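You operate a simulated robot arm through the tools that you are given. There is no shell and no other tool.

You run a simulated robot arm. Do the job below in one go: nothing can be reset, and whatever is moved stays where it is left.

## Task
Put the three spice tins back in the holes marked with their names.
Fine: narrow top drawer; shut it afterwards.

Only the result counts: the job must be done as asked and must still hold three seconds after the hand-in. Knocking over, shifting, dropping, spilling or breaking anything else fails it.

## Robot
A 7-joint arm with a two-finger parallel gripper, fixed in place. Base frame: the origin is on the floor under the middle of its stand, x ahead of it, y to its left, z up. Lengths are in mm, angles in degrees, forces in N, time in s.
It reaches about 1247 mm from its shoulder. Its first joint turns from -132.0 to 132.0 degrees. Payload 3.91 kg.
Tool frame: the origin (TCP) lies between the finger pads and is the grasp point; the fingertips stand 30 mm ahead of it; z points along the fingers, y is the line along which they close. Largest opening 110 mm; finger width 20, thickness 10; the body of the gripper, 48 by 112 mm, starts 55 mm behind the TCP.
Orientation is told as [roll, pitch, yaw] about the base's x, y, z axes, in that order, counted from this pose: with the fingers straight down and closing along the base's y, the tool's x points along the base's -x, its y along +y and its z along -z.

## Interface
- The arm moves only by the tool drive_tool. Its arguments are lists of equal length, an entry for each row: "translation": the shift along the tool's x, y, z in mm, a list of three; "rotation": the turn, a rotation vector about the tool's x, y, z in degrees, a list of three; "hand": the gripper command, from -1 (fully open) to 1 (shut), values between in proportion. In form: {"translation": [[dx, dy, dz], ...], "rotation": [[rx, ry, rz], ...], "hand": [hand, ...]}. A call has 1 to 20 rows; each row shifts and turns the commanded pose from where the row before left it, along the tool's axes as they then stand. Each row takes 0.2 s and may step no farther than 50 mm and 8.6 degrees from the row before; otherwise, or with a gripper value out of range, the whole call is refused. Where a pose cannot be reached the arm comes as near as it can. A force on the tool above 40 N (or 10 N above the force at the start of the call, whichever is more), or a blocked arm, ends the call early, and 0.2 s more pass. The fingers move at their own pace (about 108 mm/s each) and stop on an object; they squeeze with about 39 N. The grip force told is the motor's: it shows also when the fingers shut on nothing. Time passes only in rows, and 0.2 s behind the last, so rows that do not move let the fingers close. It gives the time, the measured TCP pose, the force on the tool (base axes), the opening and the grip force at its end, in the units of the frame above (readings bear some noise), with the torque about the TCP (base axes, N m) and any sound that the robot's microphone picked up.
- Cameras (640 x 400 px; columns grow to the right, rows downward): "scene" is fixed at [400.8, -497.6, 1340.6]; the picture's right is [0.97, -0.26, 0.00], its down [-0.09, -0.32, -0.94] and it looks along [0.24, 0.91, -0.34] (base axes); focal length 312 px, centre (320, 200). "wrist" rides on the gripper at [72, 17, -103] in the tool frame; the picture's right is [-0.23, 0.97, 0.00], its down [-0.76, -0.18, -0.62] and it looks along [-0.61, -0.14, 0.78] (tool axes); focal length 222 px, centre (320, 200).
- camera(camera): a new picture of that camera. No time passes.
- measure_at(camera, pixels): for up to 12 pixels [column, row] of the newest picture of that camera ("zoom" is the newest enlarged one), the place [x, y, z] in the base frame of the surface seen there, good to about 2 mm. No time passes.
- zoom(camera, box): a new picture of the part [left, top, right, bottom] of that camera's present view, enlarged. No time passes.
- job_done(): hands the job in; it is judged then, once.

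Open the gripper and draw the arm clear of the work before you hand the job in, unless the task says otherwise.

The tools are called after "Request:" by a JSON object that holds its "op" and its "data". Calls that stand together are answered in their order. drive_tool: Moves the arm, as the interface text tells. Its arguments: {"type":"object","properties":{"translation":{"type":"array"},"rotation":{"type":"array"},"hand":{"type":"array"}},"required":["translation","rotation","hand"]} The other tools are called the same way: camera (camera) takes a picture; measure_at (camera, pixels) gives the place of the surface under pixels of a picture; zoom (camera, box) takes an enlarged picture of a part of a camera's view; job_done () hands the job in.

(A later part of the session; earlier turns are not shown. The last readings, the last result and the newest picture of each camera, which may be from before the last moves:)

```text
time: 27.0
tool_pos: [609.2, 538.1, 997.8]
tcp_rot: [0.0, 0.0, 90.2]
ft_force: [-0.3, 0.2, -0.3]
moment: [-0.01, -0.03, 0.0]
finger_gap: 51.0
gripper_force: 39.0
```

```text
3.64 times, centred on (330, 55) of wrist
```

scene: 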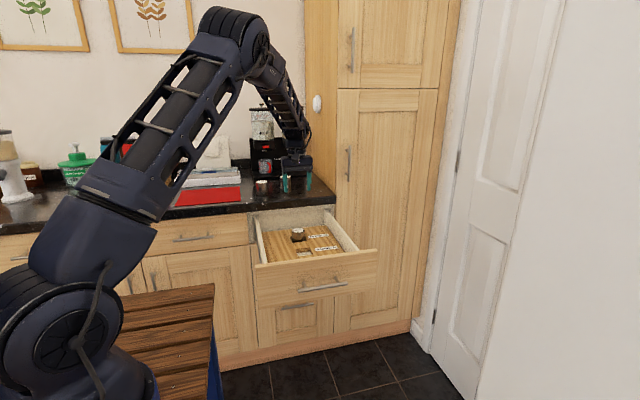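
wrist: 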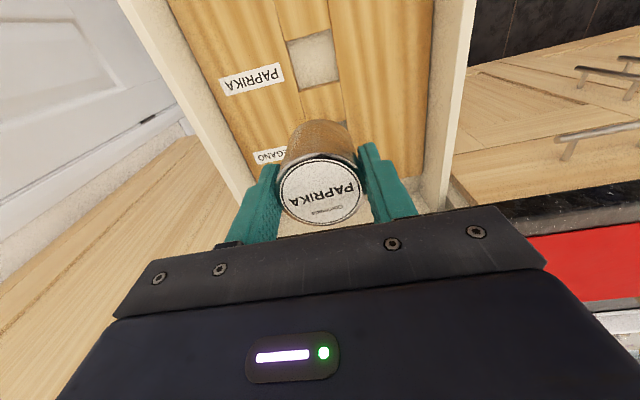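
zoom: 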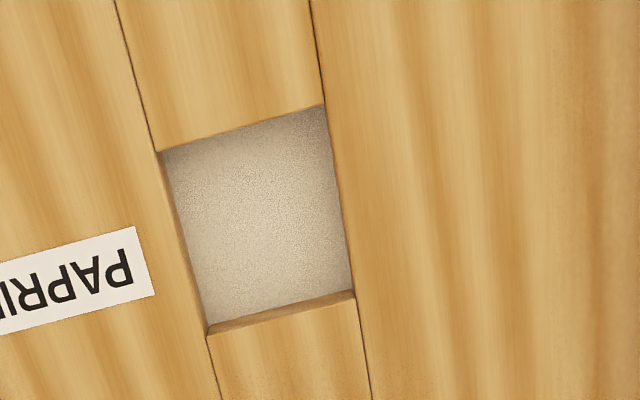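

Hole 2 is in view. I measure its edges and the lid rim in this pose.

Request:
{"op": "measure_at", "data": {"camera": "zoom", "pixels": [[240, 123], [283, 323], [177, 244], [343, 197], [154, 150], [326, 101], [358, 300], [207, 339], [250, 220]]}}

Request:
{"op": "measure_at", "data": {"camera": "wrist", "pixels": [[282, 196], [360, 184], [316, 158], [325, 223], [321, 190], [300, 165], [345, 216]]}}

```text
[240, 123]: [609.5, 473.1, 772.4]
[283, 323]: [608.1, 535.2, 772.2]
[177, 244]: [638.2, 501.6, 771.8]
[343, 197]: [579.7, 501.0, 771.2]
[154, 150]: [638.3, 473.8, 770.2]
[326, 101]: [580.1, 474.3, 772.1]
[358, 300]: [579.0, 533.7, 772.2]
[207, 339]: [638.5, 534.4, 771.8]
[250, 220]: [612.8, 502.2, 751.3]
```

```text
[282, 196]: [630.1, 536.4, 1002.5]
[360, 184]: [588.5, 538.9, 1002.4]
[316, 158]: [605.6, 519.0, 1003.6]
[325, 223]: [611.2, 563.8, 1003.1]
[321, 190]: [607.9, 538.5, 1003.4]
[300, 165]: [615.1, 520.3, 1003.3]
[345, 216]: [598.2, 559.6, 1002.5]
```

Hole 2's centre is ≈(609.0, 504.1); the tin is ≈(608.5, 540.8). I shift (+0.5, −36.7) and descend to just above the insert.

Request:
{"op": "drive_tool", "data": {"translation": [[18.4, -0.5, 0], [18.3, 0, 0], [0, 0, 0], [0, 0, 42], [0, 0, 42], [0, 0, 42], [0, 0, 41], [0, 0, 0]], "rotation": [[0, 0, 0], [0, 0, 0], [0, 0, 0], [0, 0, 0], [0, 0, 0], [0, 0, 0], [0, 0, 0], [0, 0, 0]], "hand": [1, 1, 1, 1, 1, 1, 1, 1]}}

Request:
{"op": "camera", "data": {"camera": "wrist"}}

Request:
{"op": "zoom", "data": {"camera": "wrist", "box": [250, 85, 390, 215]}}

```text
time: 28.8
tool_pos: [609.8, 504.7, 832.2]
tcp_rot: [0.0, 0.0, 90.0]
ft_force: [-0.2, -0.3, -0.7]
moment: [-0.01, -0.01, 0.03]
finger_gap: 50.7
gripper_force: 38.6
```

```text
taken
```

wrist: 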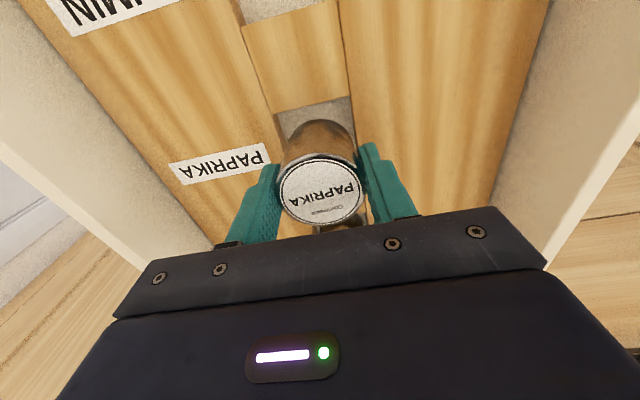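

```text
3.08 times, centred on (320, 150) of wrist
```

zoom: 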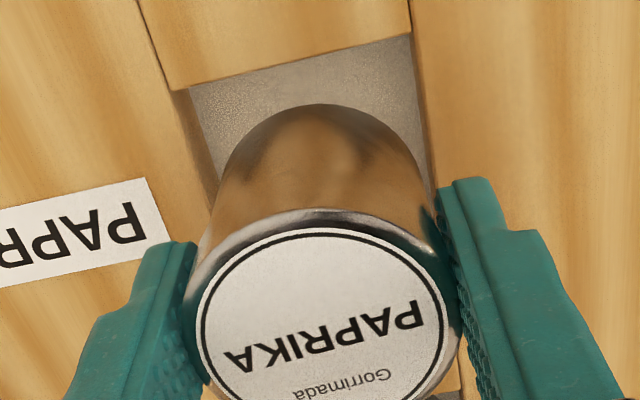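

The relative alignment matches the OREGANO case. I lower 25.5 mm slowly.

Request:
{"op": "drive_tool", "data": {"translation": [[0, 0, 5], [0, 0, 5], [0, 0, 5], [0, 0, 4], [0, 0, 3], [0, 0, 2], [0, 0, 1], [0, 0, 0.5], [0, 0, 0]], "rotation": [[0, 0, 0], [0, 0, 0], [0, 0, 0], [0, 0, 0], [0, 0, 0], [0, 0, 0], [0, 0, 0], [0, 0, 0], [0, 0, 0]], "hand": [1, 1, 1, 1, 1, 1, 1, 1, 1]}}

Request:
{"op": "zoom", "data": {"camera": "wrist", "box": [250, 85, 390, 235]}}

```text
time: 30.8
tool_pos: [607.9, 502.7, 807.9]
tcp_rot: [0.0, 0.1, 90.1]
ft_force: [-0.5, 0.7, -1.4]
moment: [0.04, 0.02, -0.01]
finger_gap: 50.8
gripper_force: 39.5
```

```text
2.67 times, centred on (320, 160) of wrist
```

zoom: 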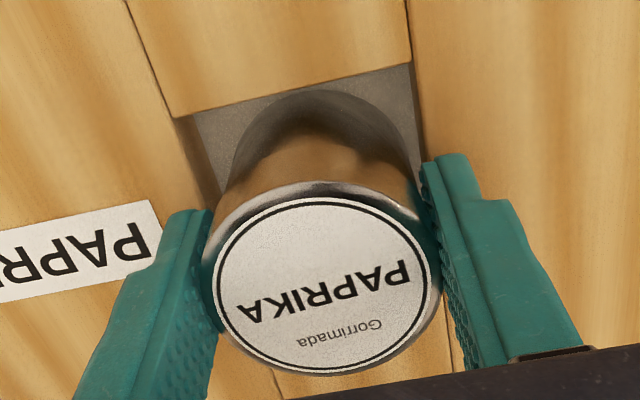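

The tin is inside the hole and down at the floor. I release to about 75 mm, then raise straight up.

Request:
{"op": "drive_tool", "data": {"translation": [[0, 0, 0], [0, 0, 0], [0, 0, 0], [0, 0, 0], [0, 0, -20], [0, 0, -40], [0, 0, -45], [0, 0, -45], [0, 0, -45], [0, 0, 0]], "rotation": [[0, 0, 0], [0, 0, 0], [0, 0, 0], [0, 0, 0], [0, 0, 0], [0, 0, 0], [0, 0, 0], [0, 0, 0], [0, 0, 0], [0, 0, 0]], "hand": [0, -0.2, -0.4, -0.4, -0.4, -0.4, -0.4, -0.4, -0.4, -0.4]}}

Request:
{"op": "camera", "data": {"camera": "wrist"}}

Request:
{"op": "measure_at", "data": {"camera": "wrist", "pixels": [[321, 97], [319, 82], [323, 115], [305, 100], [338, 95]]}}

```text
time: 33.0
tool_pos: [611.3, 502.8, 1001.9]
tcp_rot: [0.0, 0.0, 90.0]
ft_force: [0.2, 0.5, -0.1]
moment: [0.01, 0.04, -0.01]
finger_gap: 76.8
gripper_force: 0.0
```

```text
taken
```

wrist: 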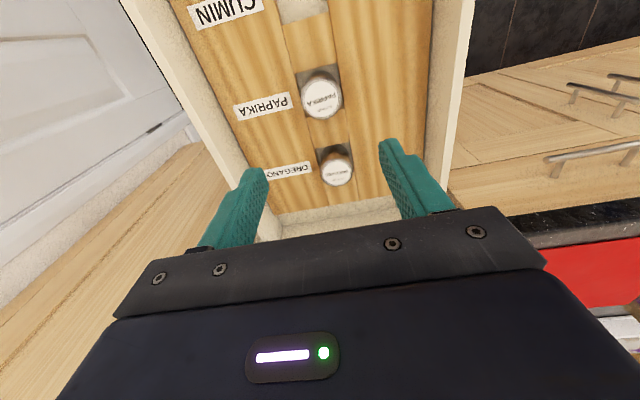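

```text
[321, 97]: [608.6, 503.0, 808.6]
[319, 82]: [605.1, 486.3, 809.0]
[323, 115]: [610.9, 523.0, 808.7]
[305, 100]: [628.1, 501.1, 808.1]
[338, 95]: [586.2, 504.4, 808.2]
```

PAPRIKA is at (608.6, 504), lid 808.6; OREGANO is unchanged. Now I go for CUMIN: move to about (602, 770), lower to z≈963 and measure.

Request:
{"op": "drive_tool", "data": {"translation": [[-38, 1, 0], [-38, 1, 0], [-38, 1, 0], [-38, 1, 0], [-38, 1, 0], [-38, 1, 0], [-38, 1, 0], [0, 0, 19], [0, 0, 19], [0, 0, 0]], "rotation": [[0, 0, 0], [0, 0, 0], [0, 0, 0], [0, 0, 0], [0, 0, 0], [0, 0, 0], [0, 0, 0], [0, 0, 0], [0, 0, 0], [0, 0, 0]], "hand": [-0.7, -0.7, -0.7, -0.7, -0.7, -0.7, -0.7, -0.7, -0.7, -0.7]}}

Request:
{"op": "camera", "data": {"camera": "wrist"}}

Request:
{"op": "zoom", "data": {"camera": "scene", "box": [230, 120, 350, 220]}}

```text
time: 35.2
tool_pos: [601.5, 768.7, 963.0]
tcp_rot: [0.0, 0.2, 90.0]
ft_force: [0.2, -0.5, 0.6]
moment: [0.0, -0.03, 0.01]
finger_gap: 93.3
gripper_force: 0.0
```

```text
taken
```

wrist: 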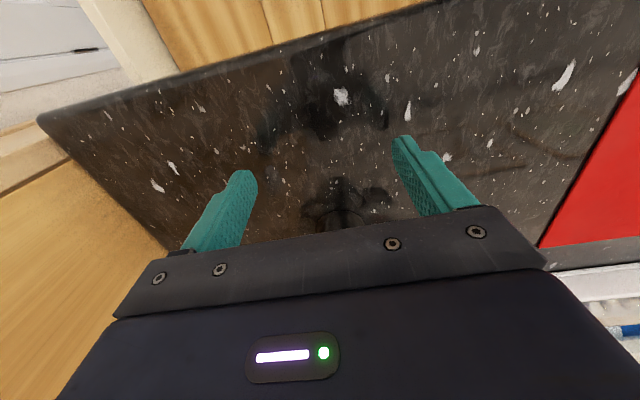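

```text
4.00 times, centred on (290, 170) of scene
```

zoom: 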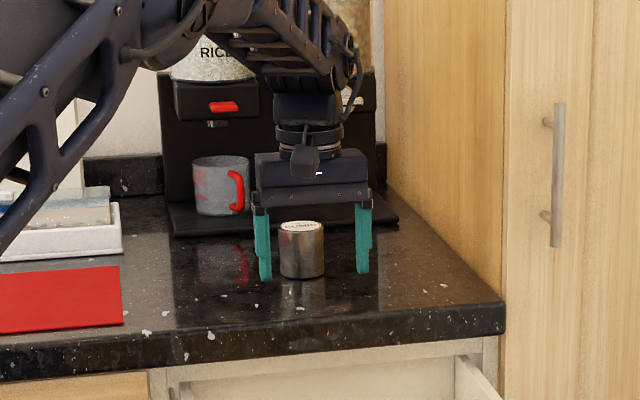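

The tin's base is just visible at (340,222) between the fingers. I advance 50 mm and measure its rim.

Request:
{"op": "drive_tool", "data": {"translation": [[-17, 0, 0], [-17, 0, 0], [-16, 0, 0], [0, 0, 0]], "rotation": [[0, 0, 0], [0, 0, 0], [0, 0, 0], [0, 0, 0]], "hand": [-0.7, -0.7, -0.7, -0.7]}}

Request:
{"op": "camera", "data": {"camera": "wrist"}}

Request:
{"op": "zoom", "data": {"camera": "wrist", "box": [250, 120, 410, 245]}}

```text
time: 36.2
tool_pos: [602.6, 820.5, 963.1]
tcp_rot: [0.0, 0.0, 90.1]
ft_force: [-0.5, -0.2, 0.8]
moment: [-0.02, 0.02, -0.02]
finger_gap: 93.2
gripper_force: 0.1
```

```text
taken
```

wrist: 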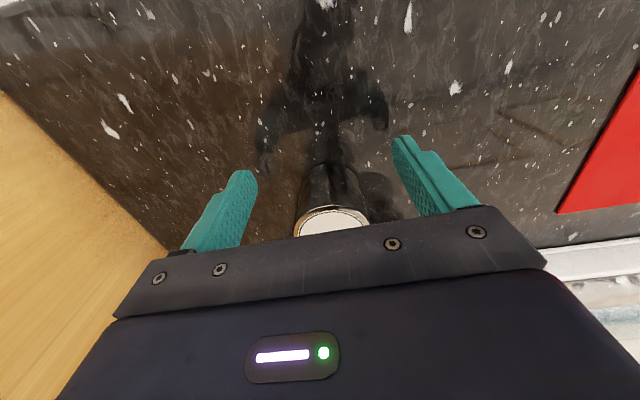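

```text
3.20 times, centred on (330, 182) of wrist
```

zoom: 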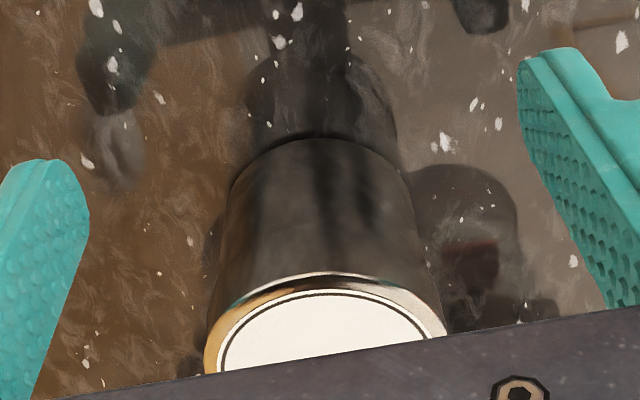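

Request:
{"op": "measure_at", "data": {"camera": "zoom", "pixels": [[328, 274], [325, 300], [208, 355], [441, 328], [265, 292], [393, 280], [320, 200], [220, 370]]}}

```text
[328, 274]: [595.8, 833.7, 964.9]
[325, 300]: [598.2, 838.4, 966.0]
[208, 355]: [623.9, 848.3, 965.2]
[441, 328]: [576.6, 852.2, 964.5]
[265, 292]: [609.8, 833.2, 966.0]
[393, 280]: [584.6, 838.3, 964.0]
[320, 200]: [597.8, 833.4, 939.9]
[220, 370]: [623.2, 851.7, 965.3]
```

The rim gives CUMIN's centre ≈(600.8, 858). I shift −1 in x and advance 37.5 mm, then close gently.

Request:
{"op": "drive_tool", "data": {"translation": [[-18.8, 1, 0], [-18.7, 0, 0], [0, 0, 0], [0, 0, 0], [0, 0, 0], [0, 0, 0], [0, 0, 0], [0, 0, 0]], "rotation": [[0, 0, 0], [0, 0, 0], [0, 0, 0], [0, 0, 0], [0, 0, 0], [0, 0, 0], [0, 0, 0], [0, 0, 0]], "hand": [-0.7, -0.7, -0.7, -0.1, -0.1, 0.2, 1, 1]}}

Request:
{"op": "zoom", "data": {"camera": "wrist", "box": [240, 120, 400, 240]}}

```text
time: 38.0
tool_pos: [596.7, 849.1, 962.9]
tcp_rot: [0.1, -0.1, 90.2]
ft_force: [-0.2, 0.0, -0.3]
moment: [0.0, -0.01, 0.04]
finger_gap: 50.8
gripper_force: 38.8
out of reach, approached as far as the arm can: row 2
```

```text
3.33 times, centred on (320, 180) of wrist
```

zoom: 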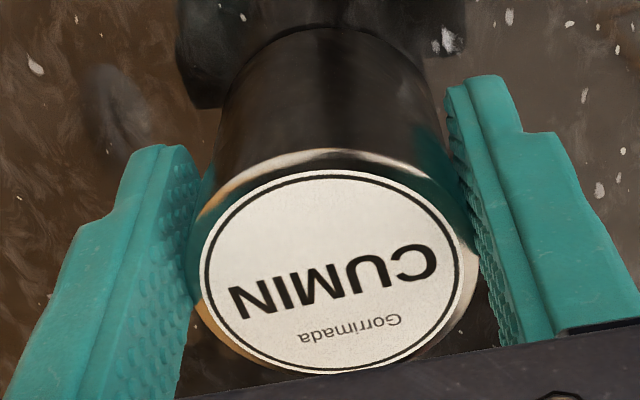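

The reach limit left the TCP at y≈849, so the tin sits ~8.5 mm off pad centre. I lift it 2 mm, draw it 35 mm back, set it down, and re-grip it centred.

Request:
{"op": "drive_tool", "data": {"translation": [[4, 0, -2], [10, 0, 0], [12, 0, 0], [9, 0, 0], [0, 0, 0], [0, 0, 2], [0, 0, 0]], "rotation": [[0, 0, 0], [0, 0, 0], [0, 0, 0], [0, 0, 0], [0, 0, 0], [0, 0, 0], [0, 0, 0]], "hand": [1, 1, 1, 1, 1, 1, 1]}}

Request:
{"op": "zoom", "data": {"camera": "wrist", "box": [240, 120, 400, 240]}}

```text
time: 39.6
tool_pos: [596.5, 814.1, 962.7]
tcp_rot: [0.0, 0.0, 90.0]
ft_force: [-0.3, -0.5, 0.3]
moment: [0.05, 0.06, 0.0]
finger_gap: 50.6
gripper_force: 39.3
```

```text
3.33 times, centred on (320, 180) of wrist
```

zoom: 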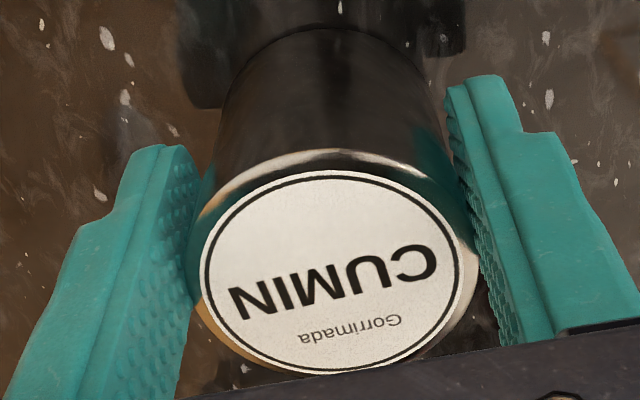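

The tin came along unchanged, now back on the counter. I open, advance 8.2 mm and close again.

Request:
{"op": "drive_tool", "data": {"translation": [[0, 0, 0], [0, 0, 0], [0, 0, 0], [0, 0, 0], [-4.1, 0, 0], [-4.1, 0, 0], [0, 0, 0], [0, 0, 0], [0, 0, 0], [0, 0, 0], [0, 0, 0]], "rotation": [[0, 0, 0], [0, 0, 0], [0, 0, 0], [0, 0, 0], [0, 0, 0], [0, 0, 0], [0, 0, 0], [0, 0, 0], [0, 0, 0], [0, 0, 0], [0, 0, 0]], "hand": [0, -0.2, -0.4, -0.4, -0.4, -0.4, -0.1, -0.1, 0.2, 1, 1]}}

Request:
{"op": "zoom", "data": {"camera": "wrist", "box": [240, 120, 400, 240]}}

```text
time: 42.0
tool_pos: [597.0, 822.5, 963.5]
tcp_rot: [0.0, 0.0, 90.0]
ft_force: [0.5, -0.1, 0.1]
moment: [0.0, -0.06, 0.01]
finger_gap: 50.7
gripper_force: 38.5
```

```text
3.33 times, centred on (320, 180) of wrist
```

zoom: 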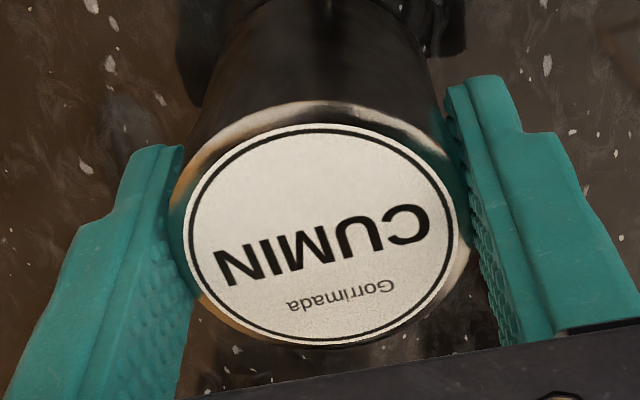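

CUMIN is now gripped centred. I lift while backing off, then carry it to about (609, 431, 999), in view of hole 1.

Request:
{"op": "drive_tool", "data": {"translation": [[4, 0, -6], [8, 0, -14], [12, 0, -16], [40.8, -1.3, 0], [40.8, -1.3, 0], [40.8, -1.3, 0], [40.8, -1.3, 0], [40.8, -1.3, 0], [40.8, -1.3, 0], [40.8, -1.3, 0], [40.8, -1.3, 0], [40.8, -1.3, 0], [0, 0, 0]], "rotation": [[0, 0, 0], [0, 0, 0], [0, 0, 0], [0, 0, 0], [0, 0, 0], [0, 0, 0], [0, 0, 0], [0, 0, 0], [0, 0, 0], [0, 0, 0], [0, 0, 0], [0, 0, 0], [0, 0, 0]], "hand": [1, 1, 1, 1, 1, 1, 1, 1, 1, 1, 1, 1, 1]}}

Request:
{"op": "camera", "data": {"camera": "wrist"}}

Request:
{"op": "zoom", "data": {"camera": "wrist", "box": [260, 0, 400, 110]}}

```text
time: 44.8
tool_pos: [609.2, 429.8, 998.5]
tcp_rot: [0.0, 0.0, 90.1]
ft_force: [0.0, 0.3, -1.6]
moment: [-0.01, 0.0, 0.0]
finger_gap: 50.7
gripper_force: 39.8
```

```text
taken
```

wrist: 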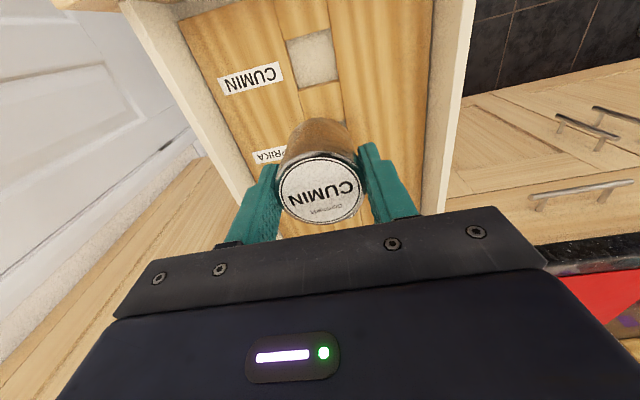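

```text
3.64 times, centred on (330, 55) of wrist
```

zoom: 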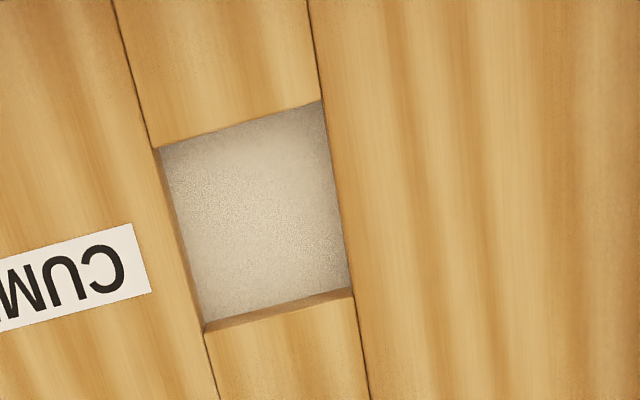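

Hole 1 shows with corners ≈(154,149), (321,101), (353,294), (205,331) in the zoom. I measure its edges and the lid.

Request:
{"op": "measure_at", "data": {"camera": "zoom", "pixels": [[237, 120], [281, 319], [174, 241], [341, 194], [151, 147], [324, 98], [356, 297], [205, 336], [250, 220]]}}

Request:
{"op": "measure_at", "data": {"camera": "wrist", "pixels": [[281, 195], [360, 183], [316, 156], [325, 223], [321, 189], [300, 163], [345, 215]]}}

Request:
{"op": "zoom", "data": {"camera": "wrist", "box": [270, 110, 374, 240]}}

```text
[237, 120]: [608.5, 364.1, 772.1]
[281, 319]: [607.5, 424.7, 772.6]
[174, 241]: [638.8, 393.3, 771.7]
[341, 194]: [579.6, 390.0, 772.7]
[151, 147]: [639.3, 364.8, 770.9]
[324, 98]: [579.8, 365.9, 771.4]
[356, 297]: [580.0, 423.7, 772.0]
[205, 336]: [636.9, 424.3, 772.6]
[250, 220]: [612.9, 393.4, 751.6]
```

```text
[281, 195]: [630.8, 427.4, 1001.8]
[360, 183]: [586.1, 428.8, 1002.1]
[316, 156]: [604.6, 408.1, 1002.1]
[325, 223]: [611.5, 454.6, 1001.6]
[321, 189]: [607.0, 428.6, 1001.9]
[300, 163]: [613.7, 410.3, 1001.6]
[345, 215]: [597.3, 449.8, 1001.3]
```

```text
3.08 times, centred on (322, 175) of wrist
```

zoom: 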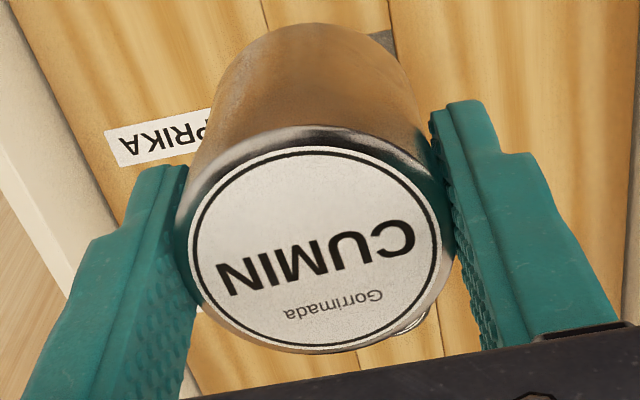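

Hole 1's centre is ≈(609.05, 394.6) and the tin is ≈(608.3, 430.1). I shift (+0.7, −35.5) and descend to just above the insert.

Request:
{"op": "drive_tool", "data": {"translation": [[18, -0.7, 0], [17.5, 0, 0], [0, 0, 0], [0, 0, 42], [0, 0, 42], [0, 0, 42], [0, 0, 41], [0, 0, 0]], "rotation": [[0, 0, 0], [0, 0, 0], [0, 0, 0], [0, 0, 0], [0, 0, 0], [0, 0, 0], [0, 0, 0], [0, 0, 0]], "hand": [1, 1, 1, 1, 1, 1, 1, 1]}}

Request:
{"op": "camera", "data": {"camera": "wrist"}}

Request:
{"op": "zoom", "data": {"camera": "wrist", "box": [250, 85, 390, 215]}}

Request:
{"op": "zoom", "data": {"camera": "scene", "box": [240, 160, 400, 300]}}

```text
time: 46.6
tool_pos: [609.3, 395.9, 833.0]
tcp_rot: [0.0, 0.0, 90.1]
ft_force: [-0.6, 0.7, 0.2]
moment: [0.0, 0.0, -0.04]
finger_gap: 50.7
gripper_force: 38.9
```

```text
taken
```

wrist: 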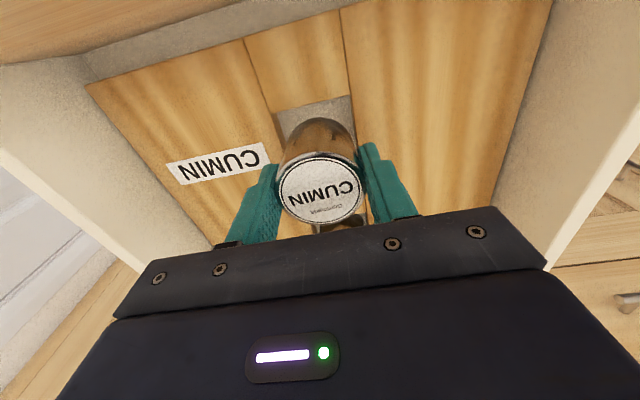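

```text
3.08 times, centred on (320, 150) of wrist
```

zoom: 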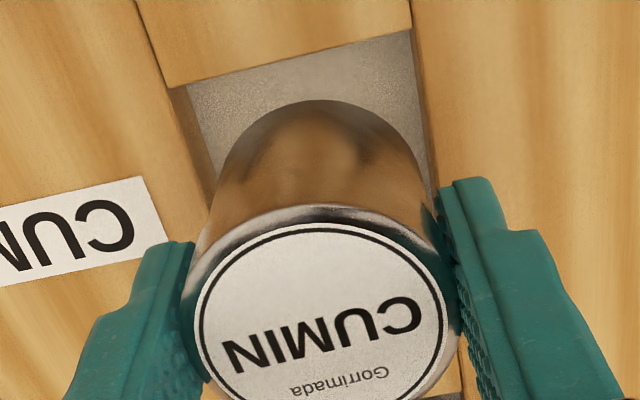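

```text
2.86 times, centred on (320, 230) of scene
```

zoom: 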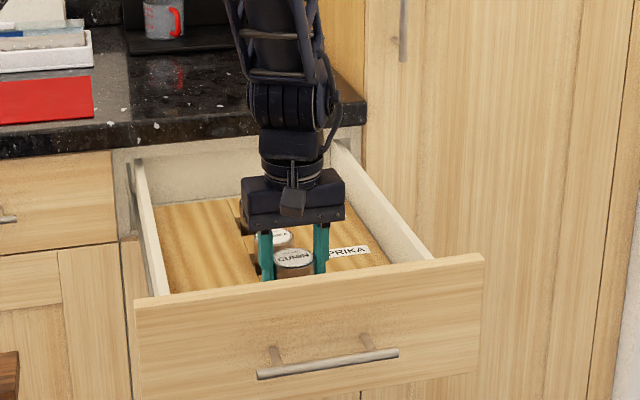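

The alignment is the same as in the two previous cases and the camera clears the drawer front. I lower 25.5 mm slowly.

Request:
{"op": "drive_tool", "data": {"translation": [[0, 0, 5], [0, 0, 5], [0, 0, 5], [0, 0, 4], [0, 0, 3], [0, 0, 2], [0, 0, 1], [0, 0, 0.5], [0, 0, 0]], "rotation": [[0, 0, 0], [0, 0, 0], [0, 0, 0], [0, 0, 0], [0, 0, 0], [0, 0, 0], [0, 0, 0], [0, 0, 0], [0, 0, 0]], "hand": [1, 1, 1, 1, 1, 1, 1, 1, 1]}}

Request:
{"op": "zoom", "data": {"camera": "wrist", "box": [250, 85, 390, 235]}}

```text
time: 48.6
tool_pos: [610.5, 394.8, 805.0]
tcp_rot: [0.0, 0.0, 90.1]
ft_force: [-0.6, 0.7, -1.2]
moment: [-0.02, -0.03, -0.02]
finger_gap: 50.7
gripper_force: 38.7
```

```text
2.67 times, centred on (320, 160) of wrist
```

zoom: 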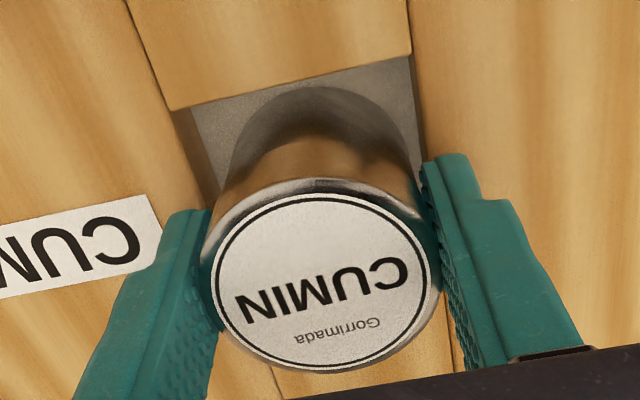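

CUMIN is inside its hole near the floor. I release and raise straight up to z≈1000.

Request:
{"op": "drive_tool", "data": {"translation": [[0, 0, 0], [0, 0, 0], [0, 0, 0], [0, 0, 0], [0, 0, -20], [0, 0, -40], [0, 0, -45], [0, 0, -45], [0, 0, -45], [0, 0, 0]], "rotation": [[0, 0, 0], [0, 0, 0], [0, 0, 0], [0, 0, 0], [0, 0, 0], [0, 0, 0], [0, 0, 0], [0, 0, 0], [0, 0, 0], [0, 0, 0]], "hand": [0, -0.2, -0.4, -0.4, -0.4, -0.4, -0.4, -0.4, -0.4, -0.4]}}

Request:
{"op": "camera", "data": {"camera": "wrist"}}

Request:
{"op": "camera", "data": {"camera": "scene"}}

Request:
{"op": "zoom", "data": {"camera": "scene", "box": [240, 180, 390, 310]}}

```text
time: 50.8
tool_pos: [609.5, 394.4, 1001.9]
tcp_rot: [0.0, 0.0, 90.1]
ft_force: [0.6, 0.3, -0.3]
moment: [0.03, 0.0, -0.01]
finger_gap: 76.8
gripper_force: 0.1
```

```text
taken
```

wrist: 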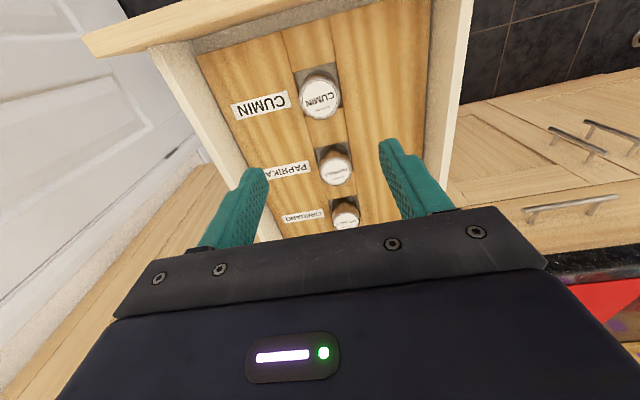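

```text
taken
```

scene: 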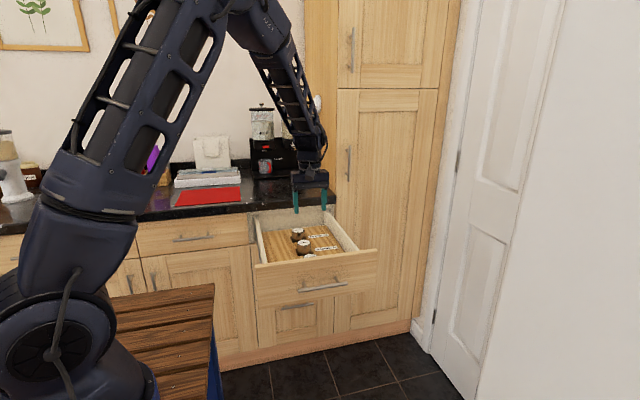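

```text
3.08 times, centred on (315, 245) of scene
```

zoom: 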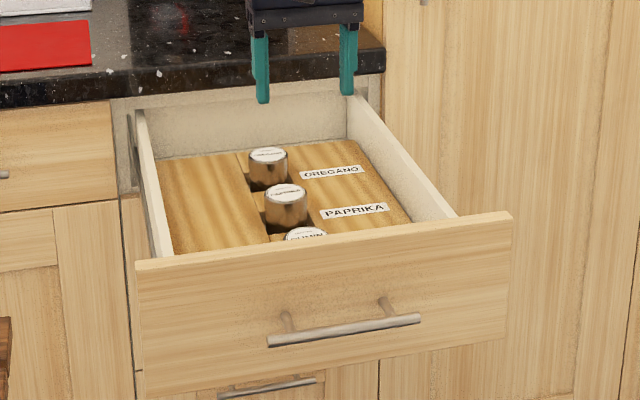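

All three tins stand in their named holes. Now I plan the drawer push by measuring the drawer front, handle, closed neighbours and the bench.

Request:
{"op": "measure_at", "data": {"camera": "zoom", "pixels": [[320, 235], [320, 280], [160, 280], [490, 250], [345, 330], [290, 318], [388, 305], [300, 360], [150, 385], [500, 330], [265, 385], [60, 150]]}}

Request:
{"op": "measure_at", "data": {"camera": "scene", "pixels": [[195, 228], [193, 238], [240, 225], [205, 290], [130, 320], [180, 300], [212, 330], [290, 325], [297, 306], [350, 240], [258, 215], [300, 200]]}}

```text
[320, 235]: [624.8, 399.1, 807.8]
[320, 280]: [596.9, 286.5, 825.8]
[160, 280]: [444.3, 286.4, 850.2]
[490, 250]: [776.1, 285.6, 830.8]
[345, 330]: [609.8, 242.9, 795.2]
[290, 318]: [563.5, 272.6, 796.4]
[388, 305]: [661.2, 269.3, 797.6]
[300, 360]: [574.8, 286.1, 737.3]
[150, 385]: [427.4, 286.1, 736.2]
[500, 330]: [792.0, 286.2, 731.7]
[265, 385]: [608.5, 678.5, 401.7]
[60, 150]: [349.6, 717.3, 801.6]
```

```text
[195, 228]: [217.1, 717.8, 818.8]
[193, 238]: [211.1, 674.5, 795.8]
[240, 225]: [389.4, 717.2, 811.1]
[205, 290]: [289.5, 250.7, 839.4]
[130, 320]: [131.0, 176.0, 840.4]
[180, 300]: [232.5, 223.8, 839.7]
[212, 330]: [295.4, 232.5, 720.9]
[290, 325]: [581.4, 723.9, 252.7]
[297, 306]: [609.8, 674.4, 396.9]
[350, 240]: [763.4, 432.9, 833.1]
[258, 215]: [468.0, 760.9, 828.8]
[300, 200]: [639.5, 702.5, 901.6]
```

The drawer front face is at y=286 with its top at z=865; closed neighbours are at y=717, so it travels 431 mm. I'll push with horizontal closed fingers at z≈835, above the handle (z≈796). First I back away to (609, 240, 1030) and start tilting the fingers toward +y.

Request:
{"op": "drive_tool", "data": {"translation": [[38.75, 0, -7.25], [38.75, 0, -7.25], [38.75, 0, -7.25], [38.75, 0, -7.25], [0, 0, 0], [0, 0, 0], [0, 0, 0], [0, 0, 0], [0, 0, 0]], "rotation": [[0, 0, 0], [0, 0, 0], [0, 0, 0], [0, 0, 0], [0, -7.5, 0], [0, -7.5, 0], [0, -7.5, 0], [0, -7.5, 0], [0, 0, 0]], "hand": [0, 1, 1, 1, 1, 1, 1, 1, 1]}}

Request:
{"op": "camera", "data": {"camera": "scene"}}

```text
time: 52.8
tool_pos: [609.1, 240.6, 1029.7]
tcp_rot: [0.0, -30.1, 90.0]
ft_force: [0.6, 0.4, -0.7]
moment: [-0.01, -0.02, 0.0]
finger_gap: 0.0
gripper_force: 38.0
```

```text
taken
```

scene: 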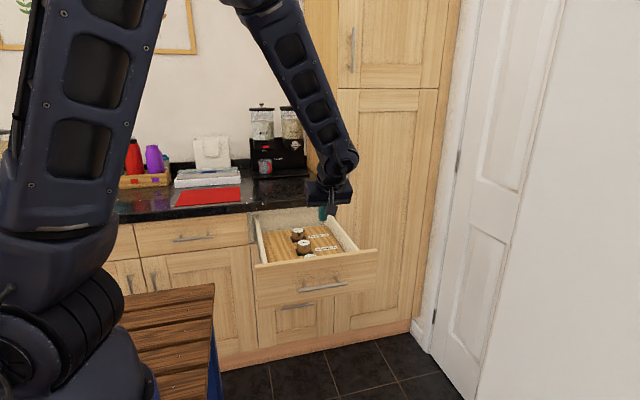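

Tilt of 30° is reached with no trouble. I continue the tilt another 45°.

Request:
{"op": "drive_tool", "data": {"translation": [[0, 0, 0], [0, 0, 0], [0, 0, 0], [0, 0, 0], [0, 0, 0], [0, 0, 0], [0, 0, 0]], "rotation": [[0, -7.5, 0], [0, -7.5, 0], [0, -7.5, 0], [0, -7.5, 0], [0, -7.5, 0], [0, -7.5, 0], [0, 0, 0]], "hand": [1, 1, 1, 1, 1, 1, 1]}}

Request:
{"op": "camera", "data": {"camera": "scene"}}

Request:
{"op": "camera", "data": {"camera": "wrist"}}

```text
time: 54.4
tool_pos: [609.5, 240.7, 1030.1]
tcp_rot: [-0.2, -75.1, 90.1]
ft_force: [-0.2, 0.4, -0.1]
moment: [0.0, 0.0, -0.02]
finger_gap: 0.0
gripper_force: 37.7
```

```text
taken
```

scene: 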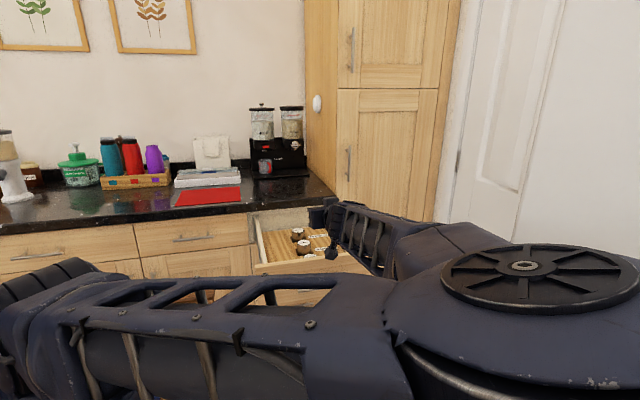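

```text
taken
```

wrist: 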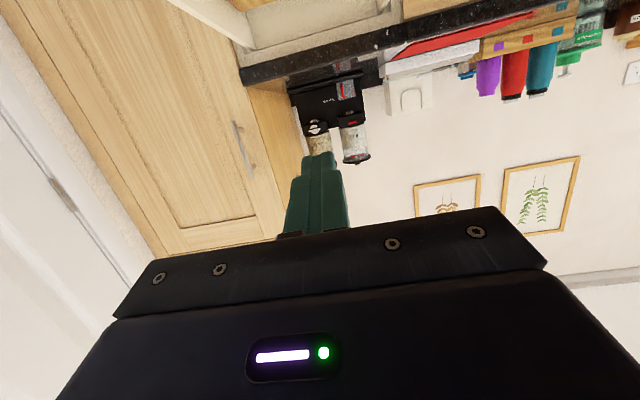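

The arm swung its elbow to the right (−y side) for this posture, with no contact forces. I measure elbow and links for clearance before going on.

Request:
{"op": "measure_at", "data": {"camera": "scene", "pixels": [[525, 265], [600, 350], [450, 390], [300, 300], [150, 330], [420, 240], [370, 225], [330, 245], [60, 300], [620, 280], [320, 215], [345, 260]]}}

```text
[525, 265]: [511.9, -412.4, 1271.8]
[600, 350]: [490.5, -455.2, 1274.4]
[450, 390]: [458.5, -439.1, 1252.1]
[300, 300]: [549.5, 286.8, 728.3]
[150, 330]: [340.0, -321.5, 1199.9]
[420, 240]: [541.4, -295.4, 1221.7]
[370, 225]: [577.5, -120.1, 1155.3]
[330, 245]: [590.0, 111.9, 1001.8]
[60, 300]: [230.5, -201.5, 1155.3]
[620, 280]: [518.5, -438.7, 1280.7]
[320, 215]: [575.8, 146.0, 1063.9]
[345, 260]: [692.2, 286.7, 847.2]
```

The elbow is at about (500, −420, 1250), in free space. I descend with the fingers kept tilted, aiming for TCP (609, 225, 833), in front of the drawer face; first half the way.

Request:
{"op": "drive_tool", "data": {"translation": [[32.5, 0, 6.1], [32.5, 0, 6.1], [32.5, 0, 6.1], [0, 0, 0]], "rotation": [[0, 0, 0], [0, 0, 0], [0, 0, 0], [0, 0, 0]], "hand": [1, 1, 1, 1]}}

Request:
{"op": "camera", "data": {"camera": "scene"}}

```text
time: 55.4
tool_pos: [610.2, 233.0, 929.8]
tcp_rot: [0.1, -75.0, 89.9]
ft_force: [-0.7, -0.2, 0.9]
moment: [0.0, 0.0, 0.0]
finger_gap: 0.0
gripper_force: 37.7
```

```text
taken
```

scene: 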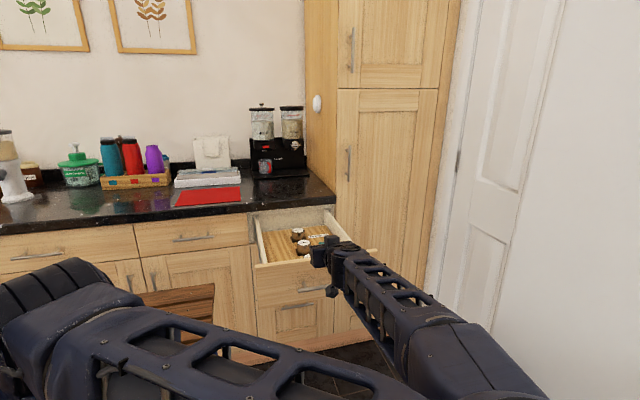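

The posture is steady and clear. I continue down to TCP z≈832.

Request:
{"op": "drive_tool", "data": {"translation": [[32.5, 0, 6.1], [32.5, 0, 6.1], [32.5, 0, 6.1], [0, 0, 0]], "rotation": [[0, 0, 0], [0, 0, 0], [0, 0, 0], [0, 0, 0]], "hand": [1, 1, 1, 1]}}

Request:
{"op": "camera", "data": {"camera": "scene"}}

Request:
{"op": "zoom", "data": {"camera": "scene", "box": [250, 200, 400, 320]}}

Request:
{"op": "camera", "data": {"camera": "wrist"}}

```text
time: 56.4
tool_pos: [610.4, 226.5, 830.4]
tcp_rot: [0.1, -75.0, 90.0]
ft_force: [0.2, 0.2, 0.1]
moment: [0.0, 0.02, 0.0]
finger_gap: 0.0
gripper_force: 37.8
```

```text
taken
```

scene: 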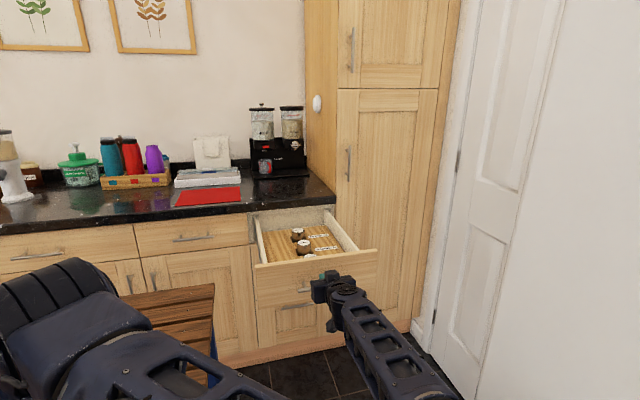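

```text
3.33 times, centred on (325, 260) of scene
```

zoom: 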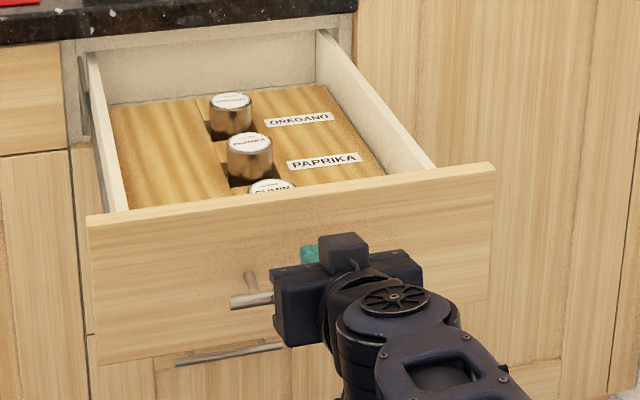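

```text
taken
```

wrist: 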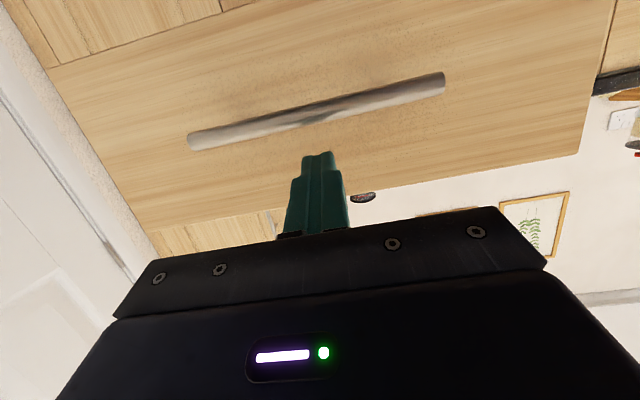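

The fingertips are at z≈832, y≈258, in front of the face and above the handle. I push forward slowly, 10 mm per row for the first 80 mm.

Request:
{"op": "drive_tool", "data": {"translation": [[-2.588, 0, 9.659], [-2.588, 0, 9.659], [-2.07, 0, 7.727], [-2.07, 0, 7.727], [-2.588, 0, 9.659], [-2.588, 0, 9.659], [-2.588, 0, 9.659], [-2.588, 0, 9.659]], "rotation": [[0, 0, 0], [0, 0, 0], [0, 0, 0], [0, 0, 0], [0, 0, 0], [0, 0, 0], [0, 0, 0], [0, 0, 0]], "hand": [1, 1, 1, 1, 1, 1, 1, 1]}}

Request:
{"op": "zoom", "data": {"camera": "scene", "box": [250, 200, 400, 320]}}

```text
time: 58.2
tool_pos: [607.4, 291.9, 835.5]
tcp_rot: [-0.2, -75.2, 89.5]
ft_force: [1.1, -3.2, 1.8]
moment: [0.06, -0.02, -0.03]
finger_gap: 0.0
gripper_force: 37.5
```

```text
3.33 times, centred on (325, 260) of scene
```

zoom: 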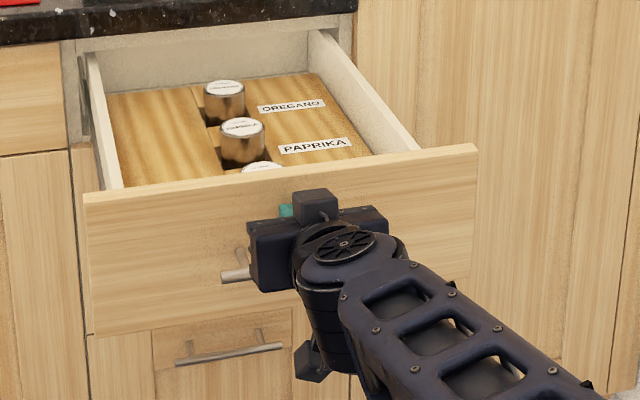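

The drawer is sliding (reaction only ~3 N). I pause one row to check the lag, then look at it.

Request:
{"op": "drive_tool", "data": {"translation": [[0, 0, 0], [0, 0, 0]], "rotation": [[0, 0, 0], [0, 0, 0]], "hand": [1, 1]}}

Request:
{"op": "camera", "data": {"camera": "wrist"}}

Request:
{"op": "camera", "data": {"camera": "scene"}}

```text
time: 58.8
tool_pos: [607.0, 293.6, 837.4]
tcp_rot: [-0.6, -75.2, 89.8]
ft_force: [-0.9, 0.5, -0.3]
moment: [-0.01, 0.04, 0.03]
finger_gap: 0.0
gripper_force: 37.8
```

```text
taken
```

wrist: 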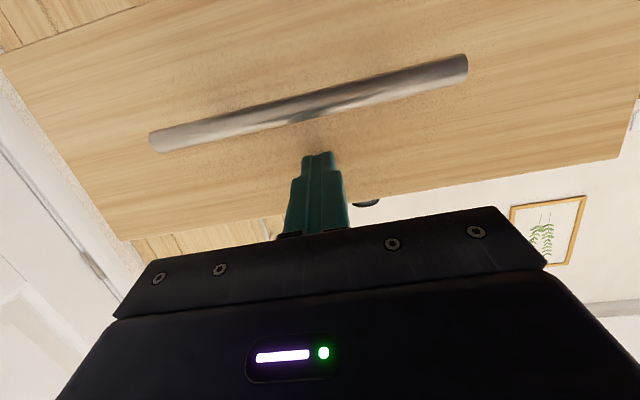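

```text
taken
```

scene: 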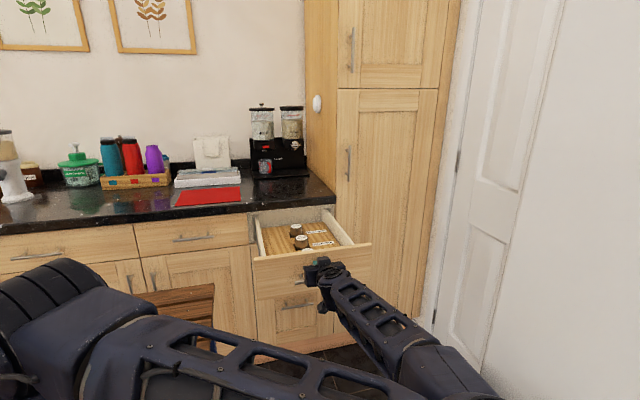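

The measured TCP (607, 293.6, 837) lags the commanded (609, 302, 831.5) with no force at the tool, so I check whether an arm link is touching something.

Request:
{"op": "measure_at", "data": {"camera": "scene", "pixels": [[280, 280], [360, 265], [150, 340], [200, 340], [100, 370], [60, 275], [205, 300], [205, 322], [250, 355], [350, 310], [400, 340], [440, 390]]}}

Request:
{"op": "measure_at", "data": {"camera": "wrist", "pixels": [[200, 150], [400, 150], [320, 80], [300, 110], [318, 155], [560, 100]]}}

Request:
{"op": "zoom", "data": {"camera": "scene", "box": [100, 240, 300, 400]}}

```text
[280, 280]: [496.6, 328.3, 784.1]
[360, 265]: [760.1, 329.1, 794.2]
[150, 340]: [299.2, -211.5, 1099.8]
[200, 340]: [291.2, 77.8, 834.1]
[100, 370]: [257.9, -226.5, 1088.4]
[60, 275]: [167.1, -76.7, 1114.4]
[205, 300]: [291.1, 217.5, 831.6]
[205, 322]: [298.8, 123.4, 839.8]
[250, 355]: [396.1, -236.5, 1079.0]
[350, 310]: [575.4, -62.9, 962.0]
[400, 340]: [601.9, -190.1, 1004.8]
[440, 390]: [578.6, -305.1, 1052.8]
```

```text
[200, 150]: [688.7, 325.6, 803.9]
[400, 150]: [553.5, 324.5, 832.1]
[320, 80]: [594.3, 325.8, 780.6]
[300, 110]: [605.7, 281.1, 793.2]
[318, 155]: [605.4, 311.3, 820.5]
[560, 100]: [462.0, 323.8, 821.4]
```

```text
2.50 times, centred on (200, 320) of scene
```

zoom: 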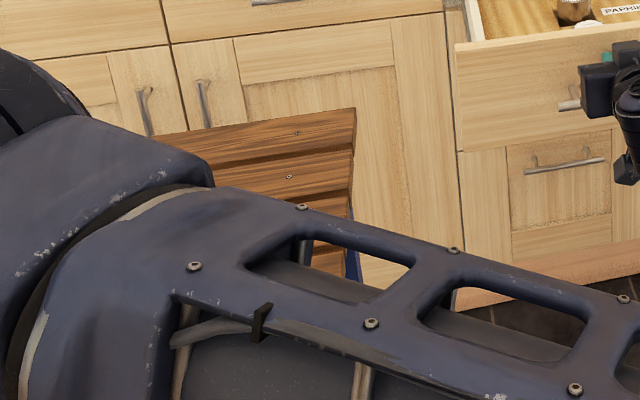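

The fingertips are right at the drawer face (y≈325), and links appear clear of the bench (upper arm top z≈1090 versus bench 840). I test with a further slow 24 mm to see whether the lag grows.

Request:
{"op": "drive_tool", "data": {"translation": [[-2.07, 0, 7.727], [-2.07, 0, 7.727], [-2.07, 0, 7.727], [0, 0, 0]], "rotation": [[0, 0, 0], [0, 0, 0], [0, 0, 0], [0, 0, 0]], "hand": [1, 1, 1, 1]}}

```text
time: 60.0
tool_pos: [614.4, 299.4, 834.7]
tcp_rot: [1.6, -75.1, 85.8]
ft_force: [0.2, 0.0, -0.2]
moment: [0.0, -0.01, 0.02]
finger_gap: 0.0
gripper_force: 37.9
stopped in row 4: the arm was blocked; the commanded pose is now the measured one
```

The arm was blocked although the tool force is zero, so a link upstream (or a joint limit) is stopping it. I look before moving again.

Request:
{"op": "camera", "data": {"camera": "scene"}}

Request:
{"op": "camera", "data": {"camera": "wrist"}}

Request:
{"op": "zoom", "data": {"camera": "scene", "box": [0, 230, 260, 400]}}

Request:
{"op": "zoom", "data": {"camera": "scene", "box": [280, 230, 540, 400]}}

```text
taken
```

scene: 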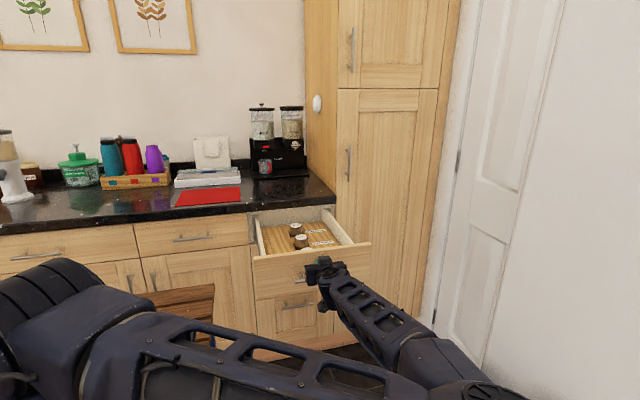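

```text
taken
```

wrist: 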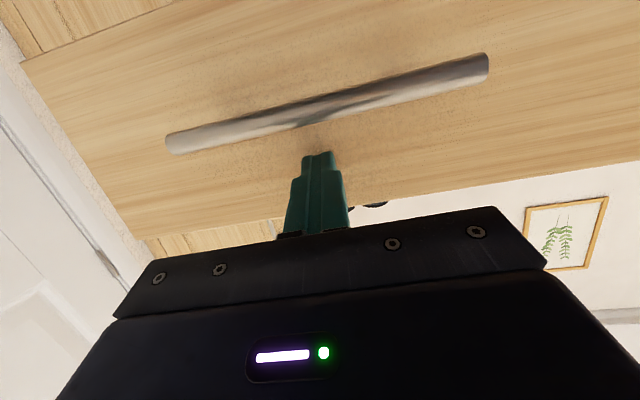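

```text
2.35 times, centred on (130, 315) of scene
```

zoom: 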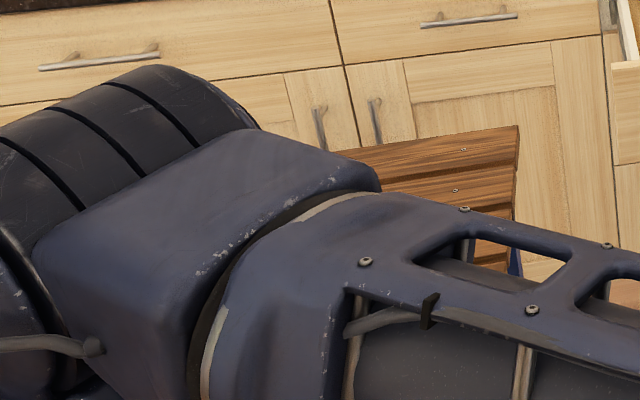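

```text
2.35 times, centred on (410, 315) of scene
```

zoom: 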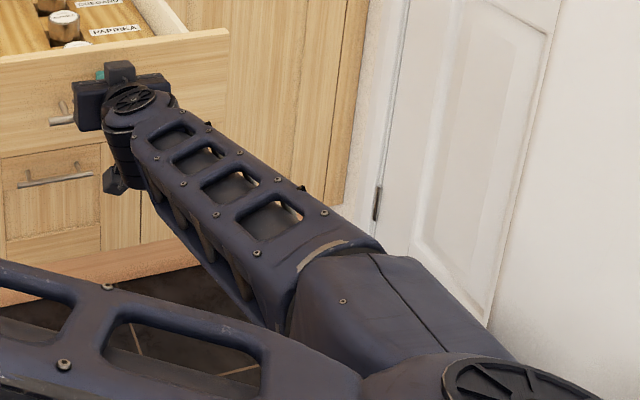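

I measure points along the shoulder, upper arm and elbow to find what could be touching.

Request:
{"op": "measure_at", "data": {"camera": "scene", "pixels": [[10, 300], [40, 280], [80, 265], [30, 340], [5, 385], [130, 310], [150, 300], [100, 300], [60, 330], [150, 390], [215, 395], [155, 295]]}}

Request:
{"op": "measure_at", "data": {"camera": "scene", "pixels": [[300, 385], [350, 395], [400, 350], [450, 360], [480, 395], [360, 300], [330, 275], [325, 302], [375, 345], [415, 395], [200, 330], [212, 305]]}}

```text
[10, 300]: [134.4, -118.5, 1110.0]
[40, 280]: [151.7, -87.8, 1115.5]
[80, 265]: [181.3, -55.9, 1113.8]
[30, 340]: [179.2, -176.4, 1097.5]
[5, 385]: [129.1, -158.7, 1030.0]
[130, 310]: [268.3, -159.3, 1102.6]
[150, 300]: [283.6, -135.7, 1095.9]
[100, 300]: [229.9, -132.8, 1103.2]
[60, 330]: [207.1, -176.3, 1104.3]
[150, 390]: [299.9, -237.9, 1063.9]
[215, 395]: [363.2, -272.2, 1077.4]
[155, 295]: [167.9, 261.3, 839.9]
```

```text
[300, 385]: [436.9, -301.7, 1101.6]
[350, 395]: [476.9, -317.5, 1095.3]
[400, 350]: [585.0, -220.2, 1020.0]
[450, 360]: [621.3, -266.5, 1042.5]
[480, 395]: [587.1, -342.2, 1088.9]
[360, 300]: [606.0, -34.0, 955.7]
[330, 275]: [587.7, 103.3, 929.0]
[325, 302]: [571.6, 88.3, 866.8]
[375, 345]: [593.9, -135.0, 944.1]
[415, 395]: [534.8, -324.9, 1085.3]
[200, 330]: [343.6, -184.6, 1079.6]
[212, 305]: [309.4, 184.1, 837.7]
```

The forearm (from (590,−350,1088) to (590,100,930)) is nearly in line with the fingers, i.e. a wrist singularity rather than contact. I back off from the drawer along the same line to re-plan with a steeper finger angle of about 45°.

Request:
{"op": "drive_tool", "data": {"translation": [[2.6, 0, -9.7], [4.5, 0, -16.9], [4.5, 0, -16.9], [4.5, 0, -16.9], [0, 0, 0]], "rotation": [[0, 0, 0], [0, 0, 0], [0, 0, 0], [0, 0, 0], [0, 0, 0]], "hand": [1, 1, 1, 1, 1]}}

Request:
{"op": "camera", "data": {"camera": "scene"}}

```text
time: 61.2
tool_pos: [618.9, 243.2, 827.3]
tcp_rot: [3.4, -75.1, 84.5]
ft_force: [0.5, 0.3, -0.5]
moment: [0.01, 0.0, 0.04]
finger_gap: 0.0
gripper_force: 37.8
```

```text
taken
```

scene: 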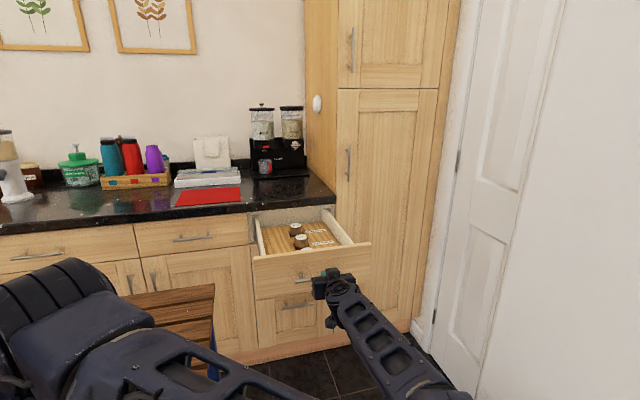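

The arm moves freely again. I retrace upward in the same way I came down.

Request:
{"op": "drive_tool", "data": {"translation": [[-20, 0, -9], [-32.5, 0, -8], [-32.5, 0, -8], [0, 0, 0]], "rotation": [[0, 0, 0], [0, 0, 0], [0, 0, 0], [0, 0, 0]], "hand": [1, 1, 1, 1]}}

Request:
{"op": "camera", "data": {"camera": "scene"}}

```text
time: 62.2
tool_pos: [619.7, 240.1, 916.1]
tcp_rot: [3.4, -75.0, 84.6]
ft_force: [0.8, 0.6, -0.8]
moment: [-0.02, 0.01, -0.01]
finger_gap: 0.0
gripper_force: 37.9
```

```text
taken
```

scene: 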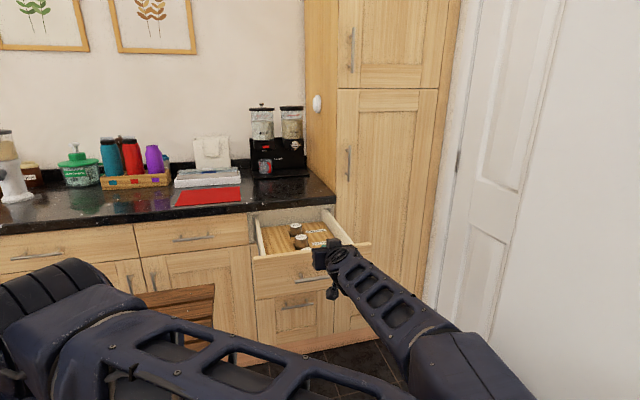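

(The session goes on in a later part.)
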